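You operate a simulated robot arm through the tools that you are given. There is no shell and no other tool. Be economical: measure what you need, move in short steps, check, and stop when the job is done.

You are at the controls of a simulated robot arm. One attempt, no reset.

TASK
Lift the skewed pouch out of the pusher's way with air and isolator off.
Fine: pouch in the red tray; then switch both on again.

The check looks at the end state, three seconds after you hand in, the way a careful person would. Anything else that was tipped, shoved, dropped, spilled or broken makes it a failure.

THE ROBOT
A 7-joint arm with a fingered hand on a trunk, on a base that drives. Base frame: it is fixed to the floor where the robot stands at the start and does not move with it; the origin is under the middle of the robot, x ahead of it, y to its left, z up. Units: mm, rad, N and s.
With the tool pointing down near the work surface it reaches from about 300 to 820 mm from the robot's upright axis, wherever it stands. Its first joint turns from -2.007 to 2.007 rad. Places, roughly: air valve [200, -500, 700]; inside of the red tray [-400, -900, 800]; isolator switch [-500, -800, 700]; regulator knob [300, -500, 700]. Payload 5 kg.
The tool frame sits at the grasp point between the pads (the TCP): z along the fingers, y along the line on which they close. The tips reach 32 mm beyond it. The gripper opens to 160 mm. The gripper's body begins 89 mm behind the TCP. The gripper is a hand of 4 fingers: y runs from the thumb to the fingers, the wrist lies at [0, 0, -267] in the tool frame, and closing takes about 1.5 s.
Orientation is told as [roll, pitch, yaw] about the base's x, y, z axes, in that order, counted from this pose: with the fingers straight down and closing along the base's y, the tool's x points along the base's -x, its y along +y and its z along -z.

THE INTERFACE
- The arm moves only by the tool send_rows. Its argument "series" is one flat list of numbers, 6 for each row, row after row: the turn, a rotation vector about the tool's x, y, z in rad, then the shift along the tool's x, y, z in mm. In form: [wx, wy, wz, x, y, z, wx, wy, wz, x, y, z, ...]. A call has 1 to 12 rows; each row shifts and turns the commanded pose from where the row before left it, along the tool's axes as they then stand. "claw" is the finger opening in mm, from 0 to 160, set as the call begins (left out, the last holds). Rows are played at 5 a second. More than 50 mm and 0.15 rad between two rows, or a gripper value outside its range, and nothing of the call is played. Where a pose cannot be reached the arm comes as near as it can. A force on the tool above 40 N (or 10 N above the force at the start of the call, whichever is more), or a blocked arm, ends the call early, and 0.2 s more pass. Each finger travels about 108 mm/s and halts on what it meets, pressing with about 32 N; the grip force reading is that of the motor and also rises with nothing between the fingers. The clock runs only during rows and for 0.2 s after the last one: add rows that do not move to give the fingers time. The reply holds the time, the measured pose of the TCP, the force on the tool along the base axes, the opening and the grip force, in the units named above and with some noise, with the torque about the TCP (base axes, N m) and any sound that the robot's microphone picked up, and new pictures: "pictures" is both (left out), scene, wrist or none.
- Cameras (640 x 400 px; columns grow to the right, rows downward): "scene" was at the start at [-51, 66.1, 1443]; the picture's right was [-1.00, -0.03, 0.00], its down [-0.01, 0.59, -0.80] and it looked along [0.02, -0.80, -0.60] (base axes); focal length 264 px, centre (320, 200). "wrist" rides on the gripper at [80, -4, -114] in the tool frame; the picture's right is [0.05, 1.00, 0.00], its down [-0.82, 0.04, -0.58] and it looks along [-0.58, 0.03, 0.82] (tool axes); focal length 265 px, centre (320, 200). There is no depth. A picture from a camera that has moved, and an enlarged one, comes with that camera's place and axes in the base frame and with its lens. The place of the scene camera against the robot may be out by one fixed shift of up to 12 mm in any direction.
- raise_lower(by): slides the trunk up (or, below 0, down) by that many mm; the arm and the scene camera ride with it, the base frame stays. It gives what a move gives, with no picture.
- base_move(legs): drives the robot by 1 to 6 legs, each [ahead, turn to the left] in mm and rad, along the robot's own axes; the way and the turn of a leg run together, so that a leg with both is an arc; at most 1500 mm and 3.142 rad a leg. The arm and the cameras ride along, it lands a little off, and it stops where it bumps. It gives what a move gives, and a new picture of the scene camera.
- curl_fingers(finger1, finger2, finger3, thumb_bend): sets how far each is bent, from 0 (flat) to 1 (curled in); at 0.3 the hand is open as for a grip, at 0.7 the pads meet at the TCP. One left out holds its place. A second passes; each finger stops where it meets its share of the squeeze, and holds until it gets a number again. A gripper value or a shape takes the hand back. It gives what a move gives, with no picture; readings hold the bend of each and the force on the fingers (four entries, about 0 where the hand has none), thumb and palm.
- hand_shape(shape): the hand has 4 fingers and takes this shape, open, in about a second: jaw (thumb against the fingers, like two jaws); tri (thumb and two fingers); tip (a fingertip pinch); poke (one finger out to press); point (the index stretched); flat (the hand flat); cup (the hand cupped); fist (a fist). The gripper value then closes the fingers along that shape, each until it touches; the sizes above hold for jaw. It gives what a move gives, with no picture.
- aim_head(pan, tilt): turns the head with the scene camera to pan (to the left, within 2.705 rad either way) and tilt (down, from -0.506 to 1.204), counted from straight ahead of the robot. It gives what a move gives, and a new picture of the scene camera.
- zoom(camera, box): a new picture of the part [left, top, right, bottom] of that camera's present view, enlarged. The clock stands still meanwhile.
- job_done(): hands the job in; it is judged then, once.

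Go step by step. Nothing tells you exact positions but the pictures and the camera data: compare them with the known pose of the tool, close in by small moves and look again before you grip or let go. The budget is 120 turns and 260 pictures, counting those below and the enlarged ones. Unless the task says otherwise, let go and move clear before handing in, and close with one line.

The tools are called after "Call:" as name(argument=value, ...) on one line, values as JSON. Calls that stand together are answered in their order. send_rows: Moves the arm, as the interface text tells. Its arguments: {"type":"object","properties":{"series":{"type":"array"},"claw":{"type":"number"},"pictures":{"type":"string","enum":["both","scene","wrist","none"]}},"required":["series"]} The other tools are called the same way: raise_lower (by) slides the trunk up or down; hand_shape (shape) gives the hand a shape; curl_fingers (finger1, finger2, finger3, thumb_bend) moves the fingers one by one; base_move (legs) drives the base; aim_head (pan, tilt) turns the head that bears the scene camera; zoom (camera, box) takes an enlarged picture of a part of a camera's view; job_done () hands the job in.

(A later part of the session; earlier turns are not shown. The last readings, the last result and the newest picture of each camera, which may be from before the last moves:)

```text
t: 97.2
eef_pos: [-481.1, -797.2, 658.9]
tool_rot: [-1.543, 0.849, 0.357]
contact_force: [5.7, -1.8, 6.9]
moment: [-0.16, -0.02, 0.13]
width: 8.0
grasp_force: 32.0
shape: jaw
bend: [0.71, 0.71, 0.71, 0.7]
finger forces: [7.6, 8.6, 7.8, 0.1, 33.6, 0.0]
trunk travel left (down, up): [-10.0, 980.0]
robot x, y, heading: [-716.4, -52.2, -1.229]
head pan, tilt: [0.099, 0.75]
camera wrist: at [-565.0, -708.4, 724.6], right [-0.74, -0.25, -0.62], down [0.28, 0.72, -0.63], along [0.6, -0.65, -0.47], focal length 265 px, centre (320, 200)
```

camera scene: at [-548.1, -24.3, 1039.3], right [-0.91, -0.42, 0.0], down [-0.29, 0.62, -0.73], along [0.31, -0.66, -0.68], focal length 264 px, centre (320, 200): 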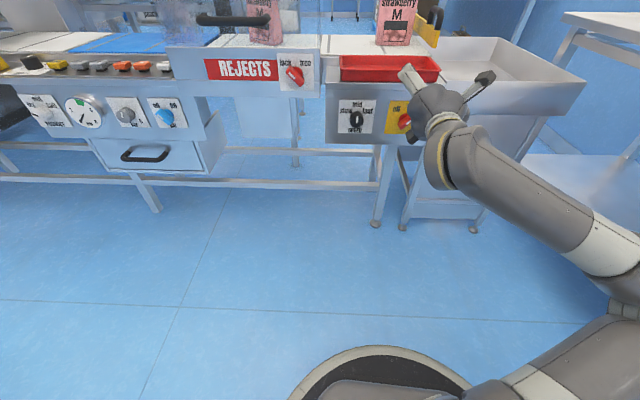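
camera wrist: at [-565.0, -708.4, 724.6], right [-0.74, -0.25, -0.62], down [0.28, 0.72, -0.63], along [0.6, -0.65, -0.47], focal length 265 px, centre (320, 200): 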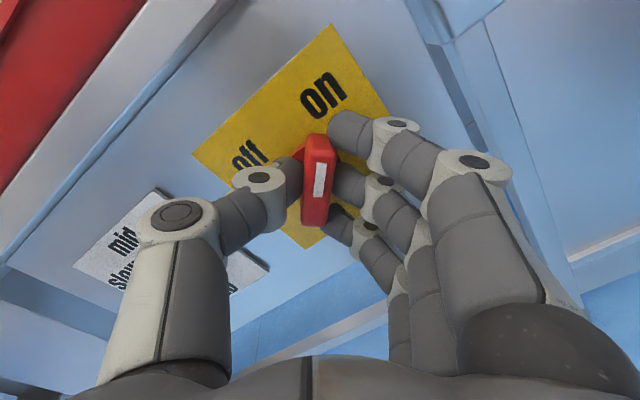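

Gripped. I turn to "off": 12 rows of −0.14, then a small extra to take up the lag.

Call:
send_rows(series=[0, 0, -0.14, 0, 0, 0, 0, 0, -0.14, 0, 0, 0, 0, 0, -0.14, 0, 0, 0, 0, 0, -0.14, 0, 0, 0, 0, 0, -0.14, 0, 0, 0, 0, 0, -0.14, 0, 0, 0, 0, 0, -0.14, 0, 0, 0, 0, 0, -0.14, 0, 0, 0, 0, 0, -0.14, 0, 0, 0, 0, 0, -0.14, 0, 0, 0, 0, 0, -0.14, 0, 0, 0, 0, 0, -0.14, 0, 0, 0], pictures="wrist")

Call:
send_rows(series=[0, 0, -0.13, 0, 0, 0, 0, 0, -0.1, 0, 0, 0, 0, 0, 0, 0, 0, 0], pictures="wrist")

```text
t: 99.8
eef_pos: [-479.2, -796.6, 658.3]
tool_rot: [1.561, 0.612, -2.817]
contact_force: [4.8, -1.3, 20.1]
moment: [-0.76, -0.7, 0.24]
width: 7.1
grasp_force: 32.4
shape: jaw
bend: [0.71, 0.71, 0.7, 0.7]
finger forces: [16.7, 20.7, 8.5, 0.1, 25.8, 0.0]
trunk travel left (down, up): [-10.0, 980.0]
robot x, y, heading: [-718.3, -58.3, -1.239]
head pan, tilt: [0.099, 0.75]
camera wrist: at [-451.4, -667.5, 702.9], right [-0.5, -0.18, 0.85], down [-0.84, 0.33, -0.43], along [-0.2, -0.93, -0.31], focal length 265 px, centre (320, 200)
```

wrist: 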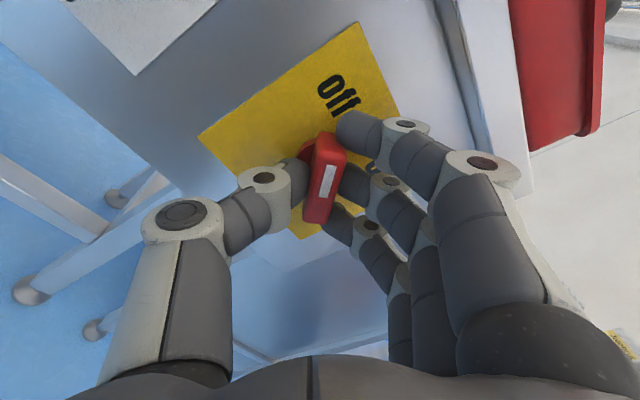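

```text
t: 100.6
eef_pos: [-478.6, -796.5, 657.8]
tool_rot: [1.557, 0.382, -2.815]
contact_force: [7.6, 9.5, 7.2]
moment: [-0.1, -0.96, 0.24]
width: 7.2
grasp_force: 32.0
shape: jaw
bend: [0.71, 0.71, 0.71, 0.7]
finger forces: [10.1, 39.6, 6.6, 0.0, 41.5, 0.0]
trunk travel left (down, up): [-10.0, 980.0]
robot x, y, heading: [-716.4, -52.2, -1.23]
head pan, tilt: [0.099, 0.75]
camera wrist: at [-443.4, -665.0, 685.7], right [-0.3, -0.12, 0.95], down [-0.92, 0.3, -0.26], along [-0.25, -0.95, -0.2], focal length 265 px, centre (320, 200)
```

wrist: 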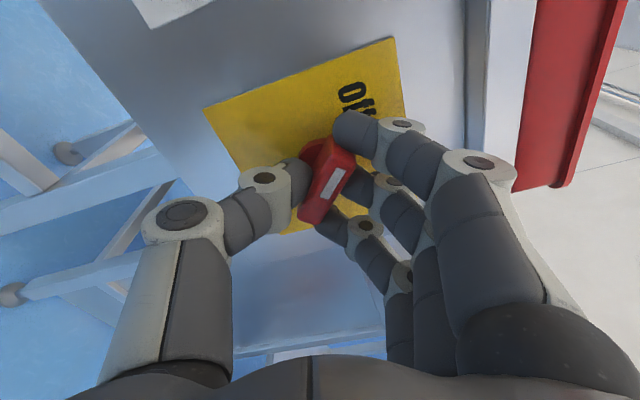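

The bar is at its stop, pointing to "off". Release, back out and verify.

Call:
send_rows(series=[0, 0, 0, 0, 0, 0, 0, 0, 0, 0, 0, 0, 0, 0, 0, 0, 0, 0, 0, 0, 0, 0, 0, 0, 0, 0, 0, 0, 0, 0, 0, 0, 0, 0, 0, -30, 0, 0, 0, 0, 0, -40, 0, 0, 0, 0, 0, -40], claw=90, pictures="both")

Call:
zoom(camera="wrist", box=[180, 20, 480, 207])

```text
t: 102.4
eef_pos: [-516.7, -693.9, 658.2]
tool_rot: [1.559, 0.387, -2.817]
contact_force: [0.0, 0.1, 0.4]
moment: [-0.01, -0.02, -0.01]
width: 89.3
grasp_force: 0.0
shape: jaw
bend: [0.72, 0.72, 0.72, 0.7]
finger forces: [0.0, 0.1, 0.0, 0.0, 0.1, 0.0]
trunk travel left (down, up): [-10.0, 980.0]
robot x, y, heading: [-716.8, -54.4, -1.231]
head pan, tilt: [0.099, 0.75]
camera scene: at [-548.0, -24.4, 893.3], right [-0.91, -0.42, 0.0], down [-0.29, 0.62, -0.73], along [0.31, -0.66, -0.68], focal length 264 px, centre (320, 200)
camera wrist: at [-480.5, -563.4, 686.2], right [-0.31, -0.12, 0.94], down [-0.92, 0.3, -0.26], along [-0.25, -0.95, -0.2], focal length 265 px, centre (320, 200)
```

scene: 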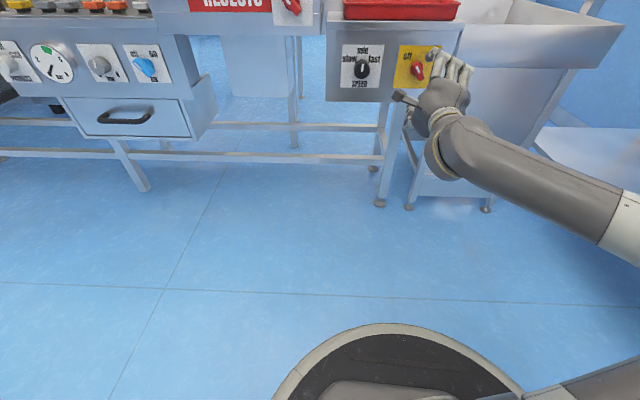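
wrist: 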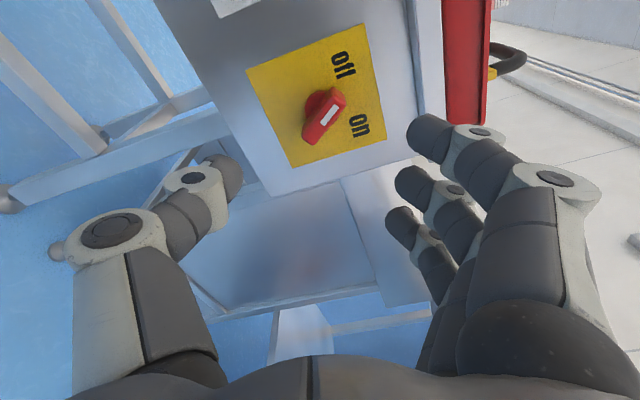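

```text
2.13 times, centred on (330, 114) of wrist
camera zoom: at [-480.5, -563.4, 686.2], right [-0.31, -0.12, 0.94], down [-0.92, 0.3, -0.26], along [-0.25, -0.95, -0.2], focal length 566 px, centre (299, 384)
```

zoom: 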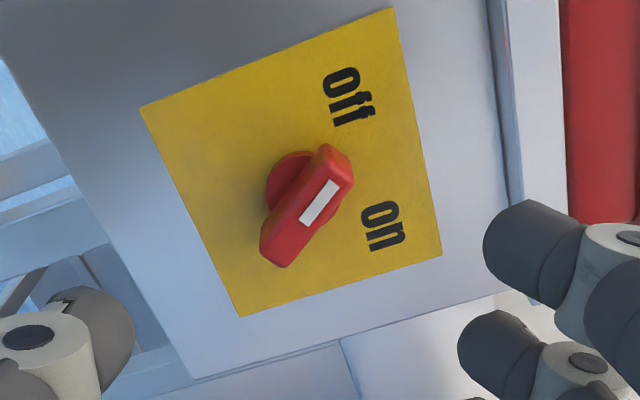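

Both are off. Next is the pouch: raise the trunk well clear, then shift the base left ~357 mm (still away from the machine).

Call:
raise_lower(by=400)

Call:
raise_lower(by=250)

Call:
base_move(legs=[[0, 1.571], [357, 0], [0, -1.571]])

Call:
send_rows(series=[0.055, -0.132, 0, 0, 0, 0, 0.055, -0.132, 0, 0, 0, 0, 0.055, -0.132, 0, 0, 0, 0], pictures="both")

```text
t: 106.2
eef_pos: [-516.1, -694.5, 1057.7]
tool_rot: [1.559, 0.386, -2.818]
contact_force: [-0.9, -0.6, 0.2]
moment: [0.0, 0.01, 0.03]
width: 89.4
grasp_force: 0.1
shape: jaw
bend: [0.72, 0.72, 0.72, 0.7]
finger forces: [0.1, 0.0, 0.0, 0.0, 0.0, 0.1]
trunk travel left (down, up): [-410.0, 580.0]
robot x, y, heading: [-718.6, -58.4, -1.236]
head pan, tilt: [0.099, 0.75]
```

```text
t: 108.8
eef_pos: [-516.8, -695.3, 1309.0]
tool_rot: [1.56, 0.383, -2.816]
contact_force: [0.4, 0.8, -0.6]
moment: [-0.01, 0.02, -0.02]
width: 89.1
grasp_force: 0.1
shape: jaw
bend: [0.72, 0.72, 0.72, 0.7]
finger forces: [0.0, 0.0, 0.0, 0.1, 0.0, 0.0]
trunk travel left (down, up): [-660.0, 330.0]
robot x, y, heading: [-719.9, -56.4, -1.231]
head pan, tilt: [0.099, 0.75]
```

```text
t: 118.8
eef_pos: [-188.1, -576.7, 1309.2]
tool_rot: [1.56, 0.384, -2.835]
contact_force: [-0.4, 0.1, 0.1]
moment: [0.01, 0.04, 0.0]
width: 89.2
grasp_force: 0.1
shape: jaw
bend: [0.72, 0.72, 0.72, 0.7]
finger forces: [0.0, 0.0, 0.0, 0.1, 0.0, 0.1]
trunk travel left (down, up): [-660.0, 330.0]
robot x, y, heading: [-375.2, 66.3, -1.256]
head pan, tilt: [0.099, 0.75]
camera scene: at [-206.9, 94.8, 1543.3], right [-0.91, -0.41, 0.0], down [-0.28, 0.62, -0.73], along [0.3, -0.67, -0.68], focal length 264 px, centre (320, 200)
```

scene: 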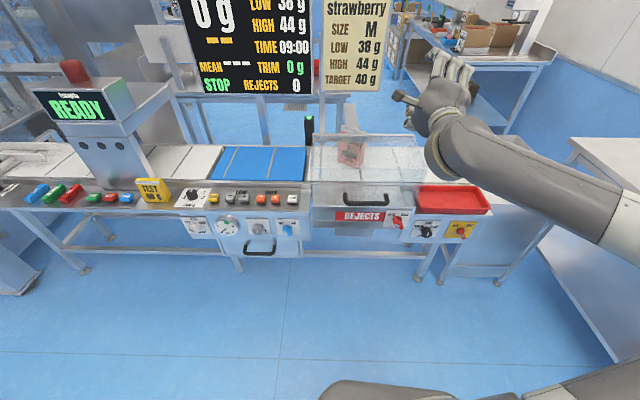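

```text
t: 119.6
eef_pos: [-186.9, -577.3, 1307.1]
tool_rot: [1.245, 0.314, 3.029]
contact_force: [0.1, -0.1, -0.5]
moment: [0.0, 0.0, -0.02]
width: 89.3
grasp_force: 0.1
shape: jaw
bend: [0.72, 0.72, 0.72, 0.7]
finger forces: [0.0, 0.0, 0.0, 0.0, 0.1, 0.0]
trunk travel left (down, up): [-660.0, 330.0]
robot x, y, heading: [-379.4, 69.7, -1.251]
head pan, tilt: [0.099, 0.75]
camera scene: at [-205.8, 95.2, 1543.1], right [-0.91, -0.41, 0.0], down [-0.28, 0.62, -0.73], along [0.3, -0.67, -0.68], focal length 264 px, centre (320, 200)
camera wrist: at [-108.6, -475.6, 1364.1], right [-0.28, -0.29, 0.92], down [-0.78, 0.62, -0.04], along [-0.56, -0.73, -0.4], focal length 265 px, centre (320, 200)
```

scene: 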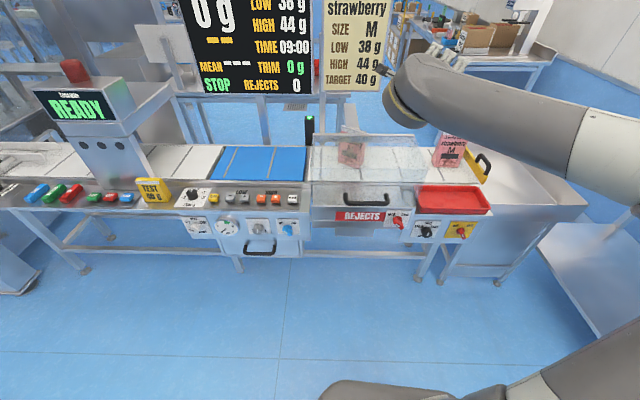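
wrist: 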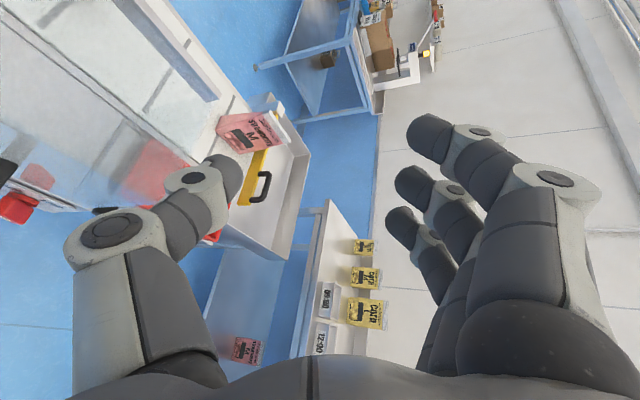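

I mixed the tilt axis a little (free air). I apply the right correction to bring the hand pointing straight down with closing line across the pouch.

Call:
send_rows(series=[0.1369, -0.0334, -0.0171, 0, 0, 0, 0.1369, -0.0334, -0.0171, 0, 0, 0, 0.1369, -0.0334, -0.0171, 0, 0, 0, 0.1369, -0.0334, -0.0171, 0, 0, 0, 0.1369, -0.0334, -0.0171, 0, 0, 0, 0.1369, -0.0334, -0.0171, 0, 0, 0, 0.1369, -0.0334, -0.0171, 0, 0, 0, 0.1369, -0.0334, -0.0171, 0, 0, 0, 0.1369, -0.0334, -0.0171, 0, 0, 0], pictures="both")

Call:
zoom(camera="scene", box=[300, 110, 420, 190])

```text
t: 121.6
eef_pos: [-185.0, -581.1, 1271.1]
tool_rot: [0.006, 0.018, 2.994]
contact_force: [-5.7, -2.6, -1.5]
moment: [0.29, -0.47, -0.09]
width: 89.5
grasp_force: 0.1
shape: jaw
bend: [0.72, 0.72, 0.72, 0.7]
finger forces: [0.1, 0.0, 0.0, 0.0, 0.0, 0.0]
out of reach, approached as far as the arm can: row 9
trunk travel left (down, up): [-660.0, 330.0]
robot x, y, heading: [-371.7, 70.2, -1.248]
head pan, tilt: [0.099, 0.75]
camera scene: at [-202.7, 92.5, 1542.9], right [-0.91, -0.41, 0.0], down [-0.28, 0.62, -0.73], along [0.3, -0.67, -0.68], focal length 264 px, centre (320, 200)
camera wrist: at [-105.9, -588.1, 1386.4], right [-0.09, -1.0, 0.01], down [-0.82, 0.08, 0.56], along [-0.56, 0.05, -0.83], focal length 265 px, centre (320, 200)
```

scene: 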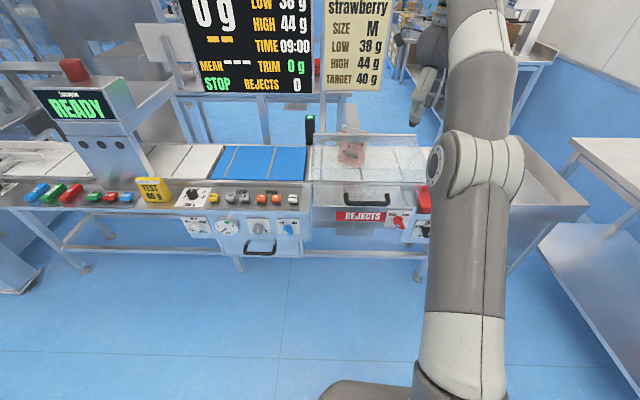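
wrist: 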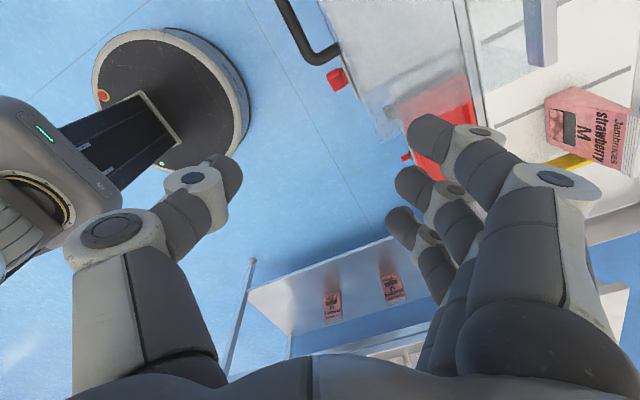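

```text
5.00 times, centred on (360, 150) of scene
camera zoom: at [-202.7, 92.5, 1542.9], right [-0.91, -0.41, 0.0], down [-0.28, 0.62, -0.73], along [0.3, -0.67, -0.68], focal length 1321 px, centre (120, 450)
```

zoom: 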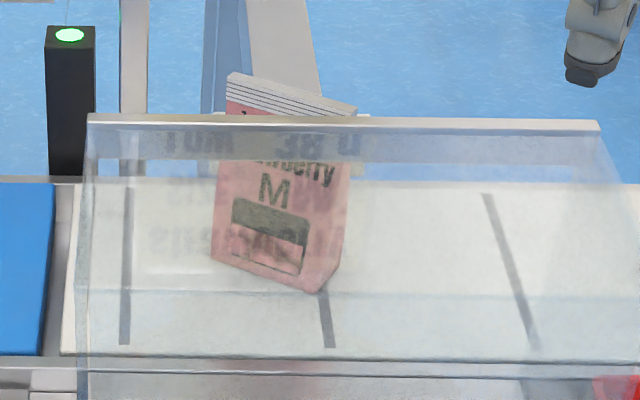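

Hand points down with the right yaw. Now I drive forward ~370 mm with the hand high above the hood.

Call:
base_move(legs=[[250, 0.012], [115, 0]])

Call:
send_rows(series=[0, 0, 0, 40, 0, 0, 0, 0, 0, 40, 0, 0, 0, 0, 0, 40, 0, 0], pictures="both")

```text
t: 124.3
eef_pos: [-68.6, -929.1, 1271.2]
tool_rot: [0.012, 0.008, 2.989]
contact_force: [0.7, -0.1, 0.6]
moment: [0.03, 0.0, 0.03]
width: 89.6
grasp_force: 0.1
shape: jaw
bend: [0.72, 0.72, 0.72, 0.7]
finger forces: [0.0, 0.0, 0.1, 0.0, 0.1, 0.0]
trunk travel left (down, up): [-660.0, 330.0]
robot x, y, heading: [-257.8, -283.8, -1.243]
head pan, tilt: [0.099, 0.75]
camera scene: at [-88.2, -255.1, 1543.2], right [-0.91, -0.42, 0.0], down [-0.28, 0.62, -0.73], along [0.3, -0.66, -0.68], focal length 264 px, centre (320, 200)
```

scene: 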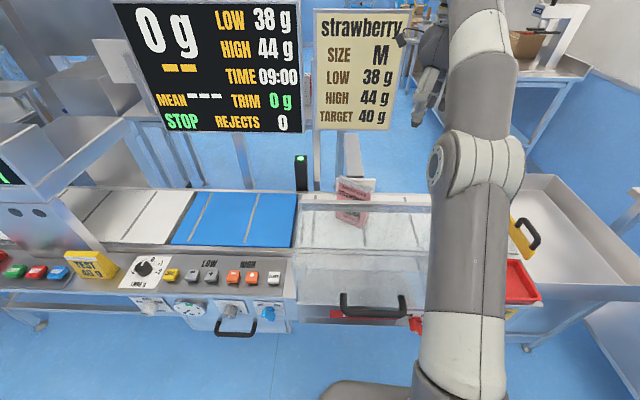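

```text
t: 125.1
eef_pos: [-15.0, -921.9, 1260.7]
tool_rot: [0.012, 0.009, 2.99]
contact_force: [-0.5, -0.6, 0.7]
moment: [0.02, -0.05, -0.02]
width: 89.7
grasp_force: 0.2
shape: jaw
bend: [0.72, 0.72, 0.72, 0.7]
finger forces: [0.1, 0.0, 0.1, 0.1, 0.0, 0.1]
out of reach, approached as far as the arm can: row 1, 2, 3
trunk travel left (down, up): [-660.0, 330.0]
robot x, y, heading: [-255.7, -280.1, -1.245]
head pan, tilt: [0.099, 0.75]
camera scene: at [-89.4, -253.7, 1543.4], right [-0.91, -0.42, 0.0], down [-0.28, 0.62, -0.73], along [0.3, -0.66, -0.68], focal length 264 px, centre (320, 200)
camera wrist: at [64.9, -929.7, 1375.8], right [-0.1, -0.99, 0.01], down [-0.82, 0.09, 0.57], along [-0.57, 0.05, -0.82], focal length 265 px, centre (320, 200)
```

scene: 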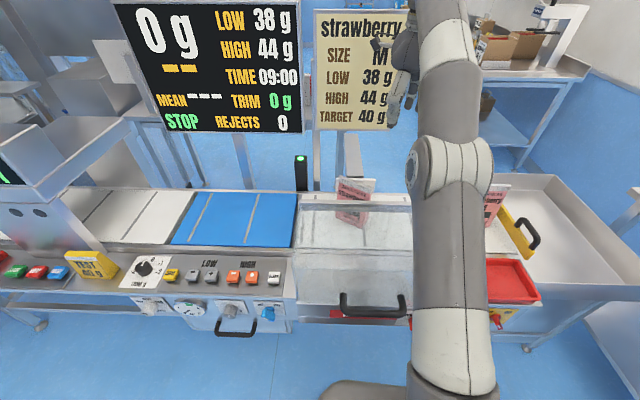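
wrist: 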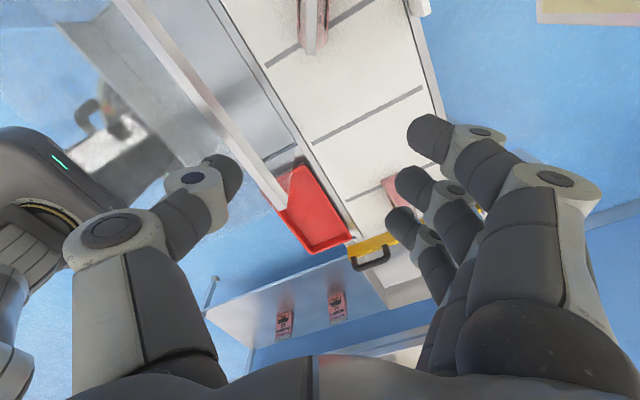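

The wrist view sees the pouch's top nearly beneath the camera, and the hood bar ~170 mm nearer to me. I lower first to gain reach, then move along +x of the tool.

Call:
send_rows(series=[0, 0, 0, 0, 0, 45, 0, 0, 0, 0, 0, 45, 0, 0, 0, 0, 0, 40, 0, 0, 0, 40, 0, 0, 0, 0, 0, 40, 0, 0, 0, 0, 0, 0, 0, 0], pictures="both")

```text
t: 126.5
eef_pos: [63.7, -936.9, 1130.9]
tool_rot: [0.012, 0.008, 2.99]
contact_force: [0.4, -0.4, 0.4]
moment: [-0.02, 0.0, -0.01]
width: 89.7
grasp_force: 0.1
shape: jaw
bend: [0.72, 0.72, 0.72, 0.7]
finger forces: [0.0, 0.1, 0.0, 0.1, 0.0, 0.0]
trunk travel left (down, up): [-660.0, 330.0]
robot x, y, heading: [-259.9, -282.4, -1.239]
head pan, tilt: [0.099, 0.75]
camera scene: at [-88.8, -253.6, 1543.4], right [-0.91, -0.42, 0.0], down [-0.28, 0.62, -0.73], along [0.3, -0.67, -0.68], focal length 264 px, centre (320, 200)
camera wrist: at [143.5, -944.6, 1245.8], right [-0.1, -0.99, 0.01], down [-0.82, 0.09, 0.57], along [-0.57, 0.05, -0.82], focal length 265 px, centre (320, 200)
```

scene: 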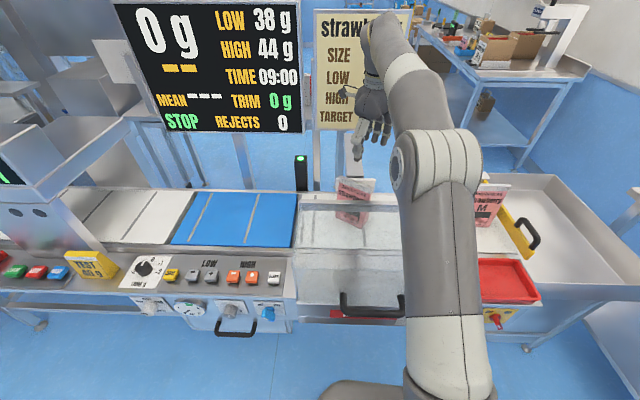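
wrist: 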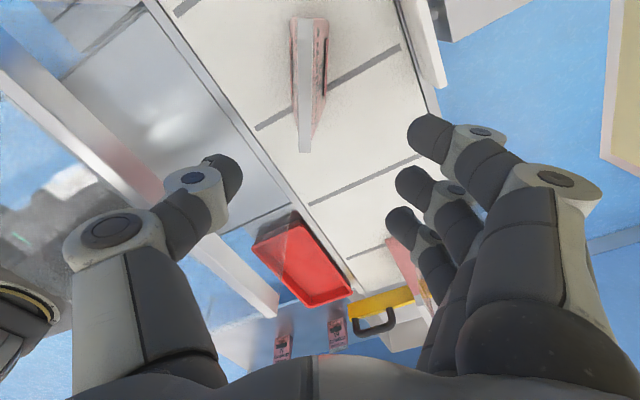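

Clear picture: the pouch's top fin runs along the tool's x at about [80,-923,965], and the pusher plate is well behind it. I centre (x +14, y −16), open to 110 and descend partway.

Call:
send_rows(series=[0, 0, 0, 14, -16, 0, 0, 0, 0, 0, 0, 40, 0, 0, 0, 0, 0, 40, 0, 0, 0, 0, 0, 0], claw=110, pictures="both")

```text
t: 127.5
eef_pos: [81.7, -925.2, 1049.7]
tool_rot: [0.01, 0.009, 2.991]
contact_force: [0.5, -0.7, 0.9]
moment: [-0.01, -0.01, 0.0]
width: 109.6
grasp_force: 0.0
shape: jaw
bend: [0.68, 0.68, 0.68, 0.64]
finger forces: [0.1, 0.0, 0.0, 0.0, 0.1, 0.0]
trunk travel left (down, up): [-660.0, 330.0]
robot x, y, heading: [-256.8, -278.1, -1.243]
head pan, tilt: [0.099, 0.75]
camera scene: at [-88.5, -253.7, 1543.3], right [-0.91, -0.42, 0.0], down [-0.28, 0.62, -0.73], along [0.3, -0.66, -0.68], focal length 264 px, centre (320, 200)
camera wrist: at [161.5, -932.5, 1163.9], right [-0.1, -0.99, 0.01], down [-0.82, 0.09, 0.57], along [-0.57, 0.05, -0.82], focal length 265 px, centre (320, 200)
```

scene: 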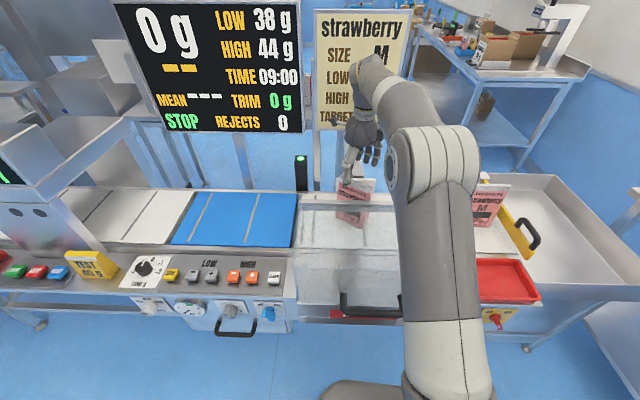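
wrist: 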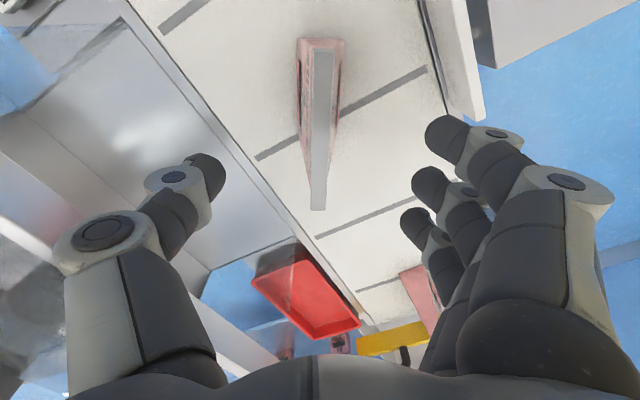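

Fin top triangulates to z≈981, centred between the fingers. I descend to TCP z≈908 so that the pads reach the body below the fin.

Call:
send_rows(series=[0, 0, 0, 0, 0, 35, 0, 0, 0, 0, 0, 35, 0, 0, 0, 0, 0, 35, 0, 0, 0, 0, 0, 36, 0, 0, 0, 0, 0, 0], pictures="both")

Call:
zoom(camera="scene", box=[280, 60, 460, 250])

```text
t: 128.7
eef_pos: [82.8, -927.4, 908.4]
tool_rot: [0.011, 0.009, 2.99]
contact_force: [0.2, -0.7, 0.3]
moment: [0.0, 0.02, -0.02]
width: 109.5
grasp_force: 0.0
shape: jaw
bend: [0.68, 0.68, 0.68, 0.64]
finger forces: [0.0, 0.0, 0.0, 0.0, 0.1, 0.0]
trunk travel left (down, up): [-660.0, 330.0]
robot x, y, heading: [-257.2, -279.9, -1.24]
head pan, tilt: [0.099, 0.75]
camera scene: at [-88.5, -253.8, 1543.3], right [-0.91, -0.42, 0.0], down [-0.28, 0.62, -0.73], along [0.3, -0.66, -0.68], focal length 264 px, centre (320, 200)
camera wrist: at [162.5, -934.2, 1022.7], right [-0.1, -0.99, 0.01], down [-0.82, 0.09, 0.57], along [-0.57, 0.05, -0.82], focal length 265 px, centre (320, 200)
```

scene: 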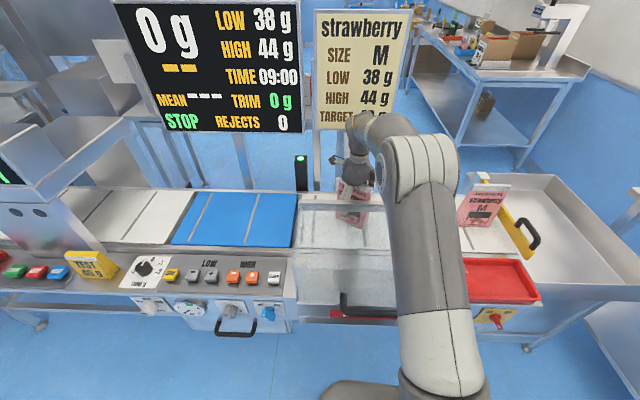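
wrist: 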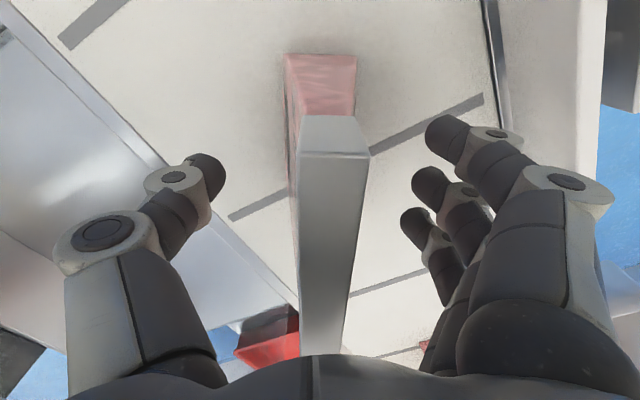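

```text
2.11 times, centred on (370, 155) of scene
camera zoom: at [-88.5, -253.8, 1543.3], right [-0.91, -0.42, 0.0], down [-0.28, 0.62, -0.73], along [0.3, -0.66, -0.68], focal length 556 px, centre (215, 295)
```

zoom: 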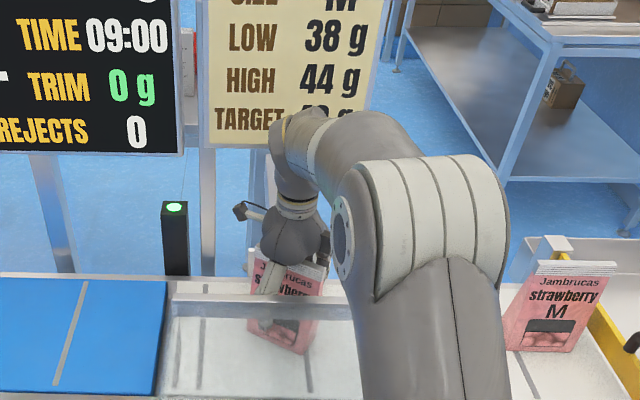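

The pouch sits between thumb and fingers. I close.

Call:
send_rows(series=[0, 0, 0, 0, 0, 0, 0, 0, 0, 0, 0, 0, 0, 0, 0, 0, 0, 0, 0, 0, 0, 0, 0, 0, 0, 0, 0, 0, 0, 0, 0, 0, 0, 0, 0, 0, 0, 0, 0, 0, 0, 0], claw=5, pictures="wrist")

```text
t: 130.3
eef_pos: [83.3, -926.5, 908.3]
tool_rot: [0.012, 0.01, 2.99]
contact_force: [0.0, 0.3, 0.9]
moment: [-0.01, 0.0, 0.01]
width: 25.7
grasp_force: 32.3
shape: jaw
bend: [0.72, 0.72, 0.72, 0.7]
finger forces: [9.3, 9.4, 9.5, 0.1, 28.2, 0.0]
trunk travel left (down, up): [-660.0, 330.0]
robot x, y, heading: [-259.4, -284.1, -1.242]
head pan, tilt: [0.099, 0.75]
camera wrist: at [162.5, -934.2, 1022.9], right [-0.1, -0.99, 0.01], down [-0.82, 0.09, 0.57], along [-0.57, 0.05, -0.82], focal length 265 px, centre (320, 200)
```

wrist: 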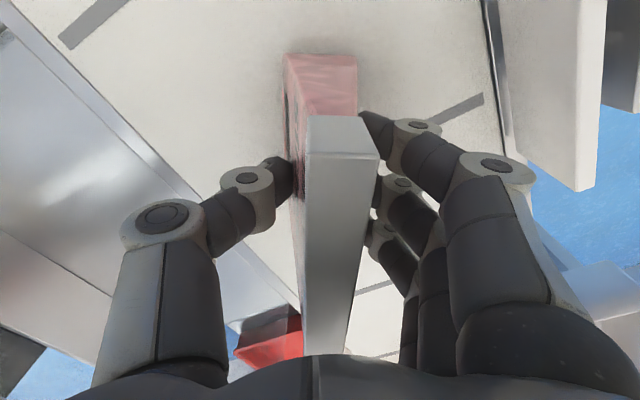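

Secure grip (28 N). I lift with the trunk by 290 mm, so the pouch bottom clears the hood bar and the other pouch.

Call:
raise_lower(by=60)

Call:
raise_lower(by=235)

Call:
aim_head(pan=-0.3, tilt=0.9)

Call:
send_rows(series=[0, 0, 0, 0, 0, 0], pictures="wrist")

```text
t: 131.3
eef_pos: [82.5, -926.9, 968.0]
tool_rot: [0.011, 0.009, 2.989]
contact_force: [0.7, -0.7, 0.4]
moment: [0.03, 0.01, 0.02]
width: 25.5
grasp_force: 32.1
shape: jaw
bend: [0.72, 0.72, 0.72, 0.7]
finger forces: [9.3, 9.4, 9.5, 0.0, 28.3, 0.0]
trunk travel left (down, up): [-720.0, 270.0]
robot x, y, heading: [-259.2, -281.9, -1.237]
head pan, tilt: [0.099, 0.75]
```

```text
t: 133.7
eef_pos: [83.6, -928.1, 1203.3]
tool_rot: [0.011, 0.01, 2.991]
contact_force: [0.7, -0.1, -0.2]
moment: [-0.02, -0.01, 0.05]
width: 25.7
grasp_force: 32.3
shape: jaw
bend: [0.72, 0.72, 0.72, 0.7]
finger forces: [9.2, 9.4, 9.5, 0.1, 28.2, 0.0]
trunk travel left (down, up): [-955.0, 35.0]
robot x, y, heading: [-260.0, -280.8, -1.239]
head pan, tilt: [0.099, 0.75]
```

```text
t: 134.6
eef_pos: [83.1, -927.7, 1203.0]
tool_rot: [0.011, 0.008, 2.991]
contact_force: [-0.5, 0.4, -0.2]
moment: [-0.02, 0.0, 0.02]
width: 25.4
grasp_force: 32.2
shape: jaw
bend: [0.72, 0.72, 0.72, 0.7]
finger forces: [9.3, 9.4, 9.4, 0.0, 28.3, 0.1]
trunk travel left (down, up): [-955.0, 35.0]
robot x, y, heading: [-259.5, -284.0, -1.239]
head pan, tilt: [-0.3, 0.901]
camera scene: at [-120.6, -254.0, 1826.4], right [-1.0, -0.03, 0.0], down [-0.02, 0.78, -0.62], along [0.02, -0.62, -0.78], focal length 264 px, centre (320, 200)
```

scene: 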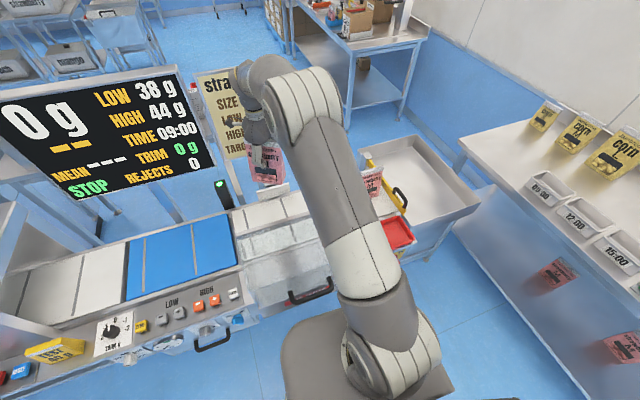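

```text
t: 135.0
eef_pos: [83.7, -927.0, 1204.0]
tool_rot: [0.011, 0.008, 2.989]
contact_force: [0.1, 0.7, -0.9]
moment: [-0.05, 0.03, 0.02]
width: 25.5
grasp_force: 32.5
shape: jaw
bend: [0.72, 0.72, 0.72, 0.7]
finger forces: [9.3, 9.4, 9.6, 0.1, 28.4, 0.0]
trunk travel left (down, up): [-955.0, 35.0]
robot x, y, heading: [-260.1, -285.3, -1.242]
head pan, tilt: [-0.3, 0.901]
camera wrist: at [162.5, -934.2, 1317.9], right [-0.1, -0.99, 0.01], down [-0.82, 0.09, 0.57], along [-0.57, 0.05, -0.82], focal length 265 px, centre (320, 200)
```

wrist: 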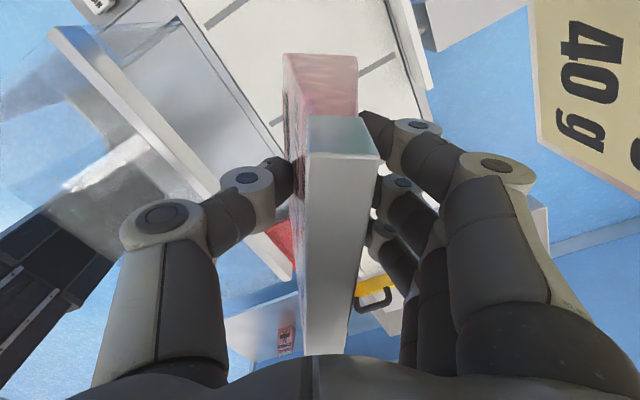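

Pouch is lifted cleanly. The tray's rim corners triangulate to a centre near [-386,-856]; I'll aim slightly right of that, [-424,-869]. Raise 30 more and move across high.

Call:
raise_lower(by=30)

Call:
send_rows(series=[0, 0, 0, -42.5, 1.8, 0, 0, 0, 0, -42.5, 1.8, 0, 0, 0, 0, -42.5, 1.8, 0, 0, 0, 0, -42.5, 1.8, 0, 0, 0, 0, -42.5, 1.8, 0, 0, 0, 0, -42.5, 1.8, 0], pictures="both")

```text
t: 135.8
eef_pos: [82.1, -926.3, 1231.9]
tool_rot: [0.01, 0.007, 2.991]
contact_force: [-0.6, 0.0, -1.8]
moment: [0.0, 0.03, 0.04]
width: 25.8
grasp_force: 32.2
shape: jaw
bend: [0.72, 0.72, 0.72, 0.7]
finger forces: [9.3, 9.4, 9.5, 0.1, 28.3, 0.0]
trunk travel left (down, up): [-985.0, 5.0]
robot x, y, heading: [-258.1, -284.9, -1.238]
head pan, tilt: [-0.3, 0.901]
```

```text
t: 137.2
eef_pos: [-172.2, -899.4, 1229.4]
tool_rot: [0.012, 0.011, 2.989]
contact_force: [-0.5, 0.2, -1.0]
moment: [0.02, -0.03, -0.01]
width: 25.5
grasp_force: 32.3
shape: jaw
bend: [0.72, 0.72, 0.72, 0.7]
finger forces: [9.2, 9.4, 9.4, 0.1, 28.2, 0.0]
trunk travel left (down, up): [-985.0, 5.0]
robot x, y, heading: [-256.5, -280.9, -1.242]
head pan, tilt: [-0.3, 0.901]
camera scene: at [-122.9, -254.0, 1856.6], right [-1.0, -0.03, 0.0], down [-0.02, 0.78, -0.62], along [0.02, -0.62, -0.78], focal length 264 px, centre (320, 200)
camera wrist: at [-92.8, -906.6, 1343.9], right [-0.1, -0.99, 0.01], down [-0.82, 0.09, 0.57], along [-0.57, 0.05, -0.82], focal length 265 px, centre (320, 200)
```

scene: 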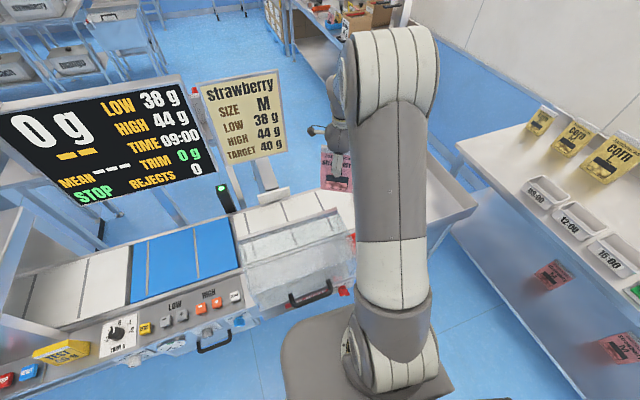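
wrist: 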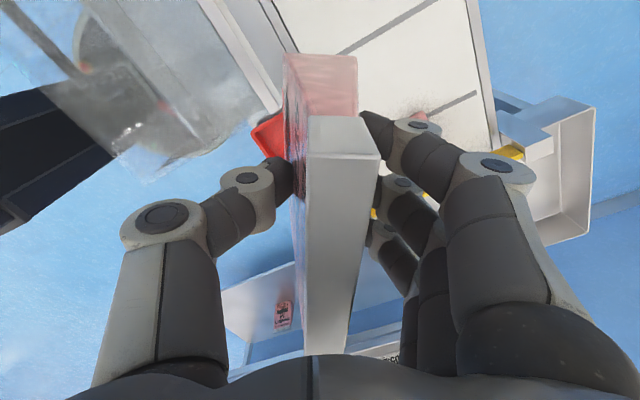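

Call:
send_rows(series=[0, 0, 0, -42.5, 0.5, 0, 0, 0, 0, -42.5, 0.5, 0, 0, 0, 0, -42.5, 0.5, 0, 0, 0, 0, -42.5, 0.5, 0, 0, 0, 0, -42.5, 0.5, 0, 0, 0, 0, -42.5, 0.5, 0], pictures="none")

Call:
send_rows(series=[0, 0, -0.12, 0, 0, 0, 0, 0, -0.12, 0, 0, 0, 0, 0, -0.12, 0, 0, 0, 0, 0, -0.12, 0, 0, 0], pictures="both")

```text
t: 138.6
eef_pos: [-425.0, -864.4, 1230.0]
tool_rot: [0.01, 0.008, 2.991]
contact_force: [-0.3, -0.1, -0.8]
moment: [0.0, -0.02, -0.01]
width: 25.5
grasp_force: 31.7
shape: jaw
bend: [0.72, 0.72, 0.72, 0.7]
finger forces: [9.2, 9.3, 9.5, 0.0, 28.1, 0.0]
trunk travel left (down, up): [-985.0, 5.0]
robot x, y, heading: [-261.9, -281.9, -1.239]
head pan, tilt: [-0.3, 0.901]
```

```text
t: 139.6
eef_pos: [-422.3, -863.7, 1228.3]
tool_rot: [0.014, 0.001, -2.809]
contact_force: [0.0, 0.0, -0.2]
moment: [0.01, 0.0, 0.0]
width: 25.7
grasp_force: 31.8
shape: jaw
bend: [0.72, 0.72, 0.72, 0.7]
finger forces: [9.3, 9.3, 9.4, 0.0, 28.1, 0.1]
trunk travel left (down, up): [-985.0, 5.0]
robot x, y, heading: [-259.9, -282.9, -1.241]
head pan, tilt: [-0.3, 0.901]
camera scene: at [-120.9, -254.0, 1856.4], right [-1.0, -0.03, 0.0], down [-0.02, 0.78, -0.62], along [0.02, -0.62, -0.78], focal length 264 px, centre (320, 200)
camera wrist: at [-348.8, -833.3, 1343.6], right [0.37, -0.93, 0.01], down [-0.76, -0.3, 0.58], along [-0.53, -0.23, -0.82], focal length 265 px, centre (320, 200)
```

scene: 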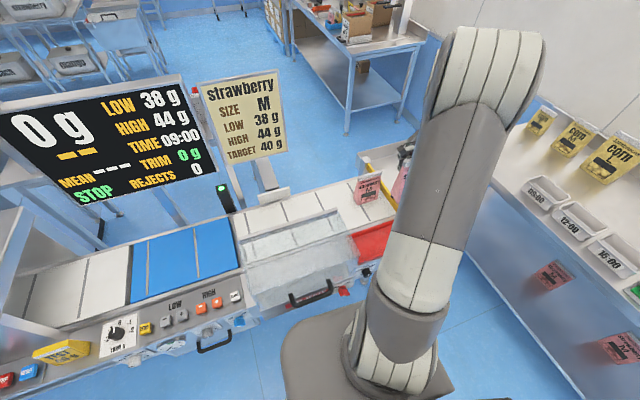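
wrist: 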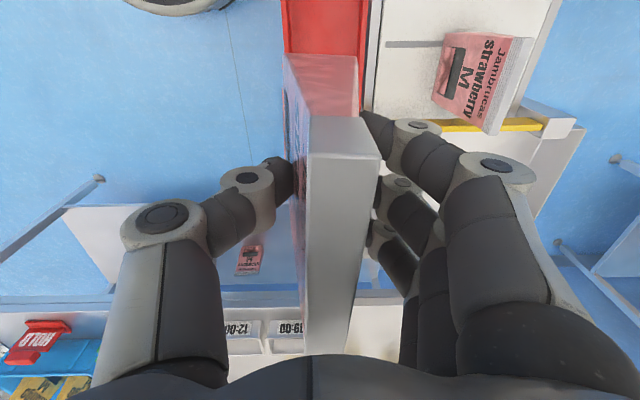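

The hand is over the tray with the pouch lined up along it. I shift 14 mm away from me to centre across the tray, then lower 250 mm.

Call:
send_rows(series=[0, 0, 0, 8, 14, 0], pictures="none")

Call:
raise_lower(by=-250)

Call:
send_rows(series=[0, 0, 0, 0, 0, 0], pictures="both")

```text
t: 139.9
eef_pos: [-411.8, -874.9, 1229.0]
tool_rot: [0.012, 0.002, -2.81]
contact_force: [0.9, 0.2, 0.0]
moment: [0.04, 0.05, -0.01]
width: 25.7
grasp_force: 32.0
shape: jaw
bend: [0.72, 0.72, 0.72, 0.7]
finger forces: [9.4, 9.3, 9.3, 0.1, 28.2, 0.0]
trunk travel left (down, up): [-985.0, 5.0]
robot x, y, heading: [-261.5, -281.6, -1.239]
head pan, tilt: [-0.3, 0.901]
```

```text
t: 142.5
eef_pos: [-411.7, -874.0, 980.4]
tool_rot: [0.014, 0.002, -2.812]
contact_force: [-0.3, -0.5, -0.8]
moment: [0.02, 0.01, 0.02]
width: 25.3
grasp_force: 32.1
shape: jaw
bend: [0.72, 0.72, 0.72, 0.7]
finger forces: [9.3, 9.4, 9.4, 0.0, 28.3, 0.1]
trunk travel left (down, up): [-735.0, 255.0]
robot x, y, heading: [-256.9, -282.2, -1.237]
head pan, tilt: [-0.3, 0.901]
```

```text
t: 142.9
eef_pos: [-410.5, -875.2, 979.7]
tool_rot: [0.015, 0.004, -2.811]
contact_force: [-0.3, 0.2, -0.3]
moment: [0.02, 0.04, 0.0]
width: 25.7
grasp_force: 32.6
shape: jaw
bend: [0.72, 0.72, 0.72, 0.7]
finger forces: [9.3, 9.3, 9.4, 0.0, 28.1, 0.0]
trunk travel left (down, up): [-735.0, 255.0]
robot x, y, heading: [-256.6, -283.6, -1.238]
head pan, tilt: [-0.3, 0.901]
camera scene: at [-121.0, -254.0, 1606.4], right [-1.0, -0.03, 0.0], down [-0.02, 0.78, -0.62], along [0.02, -0.62, -0.78], focal length 264 px, centre (320, 200)
camera wrist: at [-337.2, -843.7, 1093.9], right [0.37, -0.93, 0.01], down [-0.76, -0.3, 0.58], along [-0.53, -0.22, -0.82], focal length 265 px, centre (320, 200)
```

scene: 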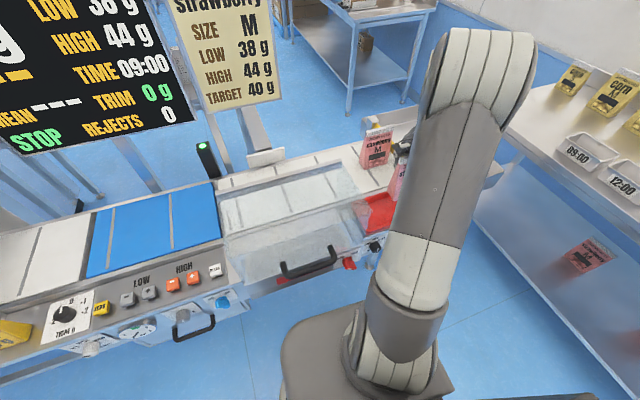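
wrist: 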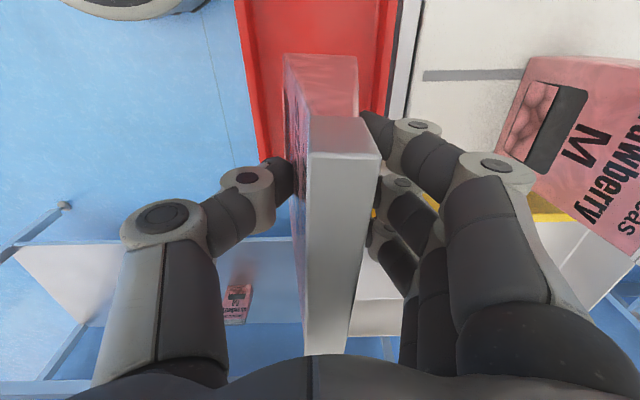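

Pouch hangs centred over the tray's inside. Lower 40 by trunk, then in fine steps until the floor is felt.

Call:
raise_lower(by=-40)

Call:
send_rows(series=[0, 0, 0, 0, 0, 5, 0, 0, 0, 0, 0, 5, 0, 0, 0, 0, 0, 5, 0, 0, 0, 0, 0, 4, 0, 0, 0, 0, 0, 4, 0, 0, 0, 0, 0, 4, 0, 0, 0, 0, 0, 3, 0, 0, 0, 0, 0, 3, 0, 0, 0, 0, 0, 3, 0, 0, 0, 0, 0, 3, 0, 0, 0, 0, 0, 3, 0, 0, 0, 0, 0, 3], pictures="both")

```text
t: 143.8
eef_pos: [-411.3, -875.0, 939.6]
tool_rot: [0.013, 0.002, -2.812]
contact_force: [-0.4, 0.1, 0.0]
moment: [-0.01, 0.01, 0.02]
width: 25.6
grasp_force: 31.9
shape: jaw
bend: [0.72, 0.72, 0.72, 0.7]
finger forces: [9.3, 9.3, 9.4, 0.0, 28.2, 0.0]
trunk travel left (down, up): [-695.0, 295.0]
robot x, y, heading: [-257.7, -283.5, -1.246]
head pan, tilt: [-0.3, 0.901]
```

```text
t: 146.4
eef_pos: [-411.2, -875.1, 894.6]
tool_rot: [0.013, 0.004, -2.813]
contact_force: [-0.4, 0.0, -1.6]
moment: [-0.02, 0.02, 0.02]
width: 25.4
grasp_force: 31.7
shape: jaw
bend: [0.72, 0.72, 0.72, 0.7]
finger forces: [9.3, 9.3, 9.4, 0.1, 28.1, 0.0]
trunk travel left (down, up): [-695.0, 295.0]
robot x, y, heading: [-258.7, -285.3, -1.24]
head pan, tilt: [-0.3, 0.901]
camera scene: at [-121.1, -254.1, 1566.4], right [-1.0, -0.03, 0.0], down [-0.02, 0.78, -0.62], along [0.02, -0.62, -0.78], focal length 264 px, centre (320, 200)
camera wrist: at [-337.0, -844.3, 1008.5], right [0.37, -0.93, 0.01], down [-0.76, -0.3, 0.58], along [-0.53, -0.22, -0.82], focal length 265 px, centre (320, 200)
```

scene: 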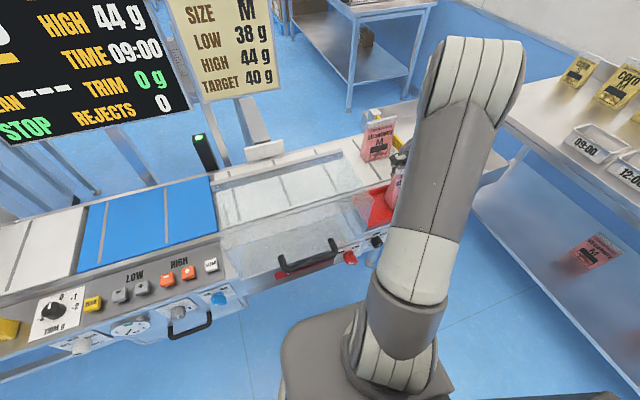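
wrist: 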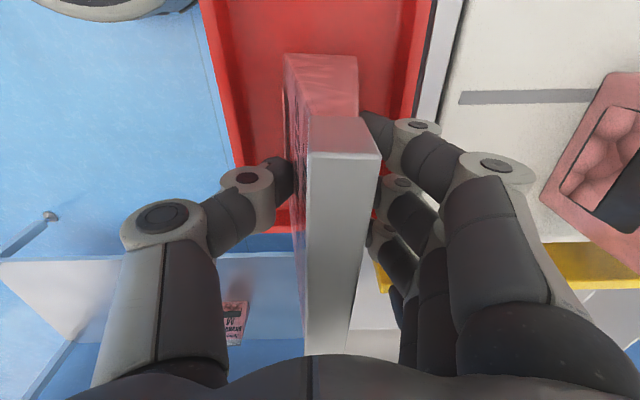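

No contact yet; continue down in fine steps.

Call:
send_rows(series=[0, 0, 0, 0, 0, 3, 0, 0, 0, 0, 0, 3, 0, 0, 0, 0, 0, 3, 0, 0, 0, 0, 0, 3, 0, 0, 0, 0, 0, 3, 0, 0, 0, 0, 0, 3, 0, 0, 0, 0, 0, 3, 0, 0, 0, 0, 0, 3, 0, 0, 0, 0, 0, 3, 0, 0, 0, 0, 0, 3], pictures="both")

Call:
zoom(camera="scene", box=[330, 100, 450, 260])

```text
t: 147.9
eef_pos: [-411.8, -878.0, 880.3]
tool_rot: [0.023, -0.006, -2.811]
contact_force: [0.9, 3.4, 21.7]
moment: [0.08, -0.11, -0.01]
width: 27.6
grasp_force: 31.8
shape: jaw
bend: [0.73, 0.73, 0.73, 0.71]
finger forces: [11.8, 11.6, 11.4, 0.1, 37.3, 0.0]
trunk travel left (down, up): [-695.0, 295.0]
robot x, y, heading: [-260.3, -285.2, -1.239]
head pan, tilt: [-0.3, 0.901]
stopped in row 7: the force on the tool passed its limit at 44 N (the readings are from after the stop); the commanded pose is now the measured one
camera scene: at [-120.5, -251.7, 1566.4], right [-1.0, -0.03, 0.0], down [-0.02, 0.78, -0.62], along [0.02, -0.62, -0.78], focal length 264 px, centre (320, 200)
camera wrist: at [-337.6, -845.3, 995.2], right [0.37, -0.93, 0.02], down [-0.76, -0.29, 0.58], along [-0.53, -0.23, -0.81], focal length 265 px, centre (320, 200)
```

scene: 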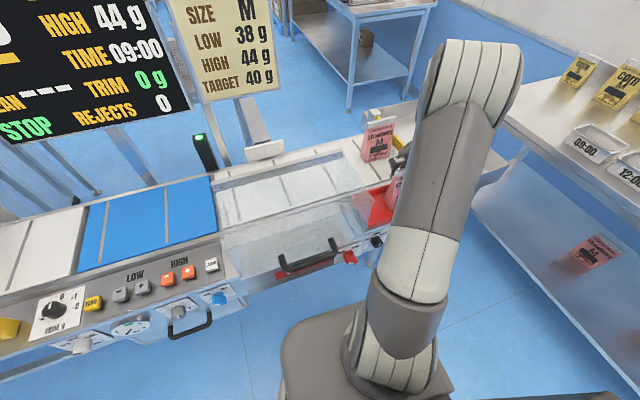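
wrist: 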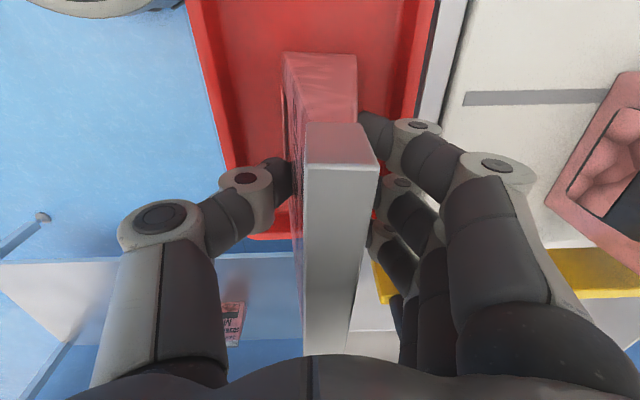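

```text
2.50 times, centred on (390, 180) of scene
camera zoom: at [-120.5, -251.7, 1566.4], right [-1.0, -0.03, 0.0], down [-0.02, 0.78, -0.62], along [0.02, -0.62, -0.78], focal length 661 px, centre (145, 250)
```

zoom: 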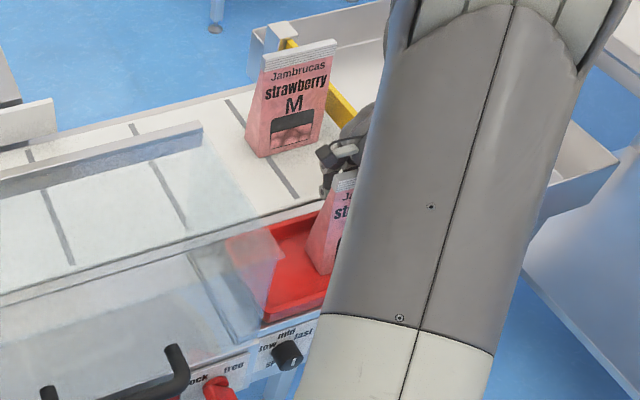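

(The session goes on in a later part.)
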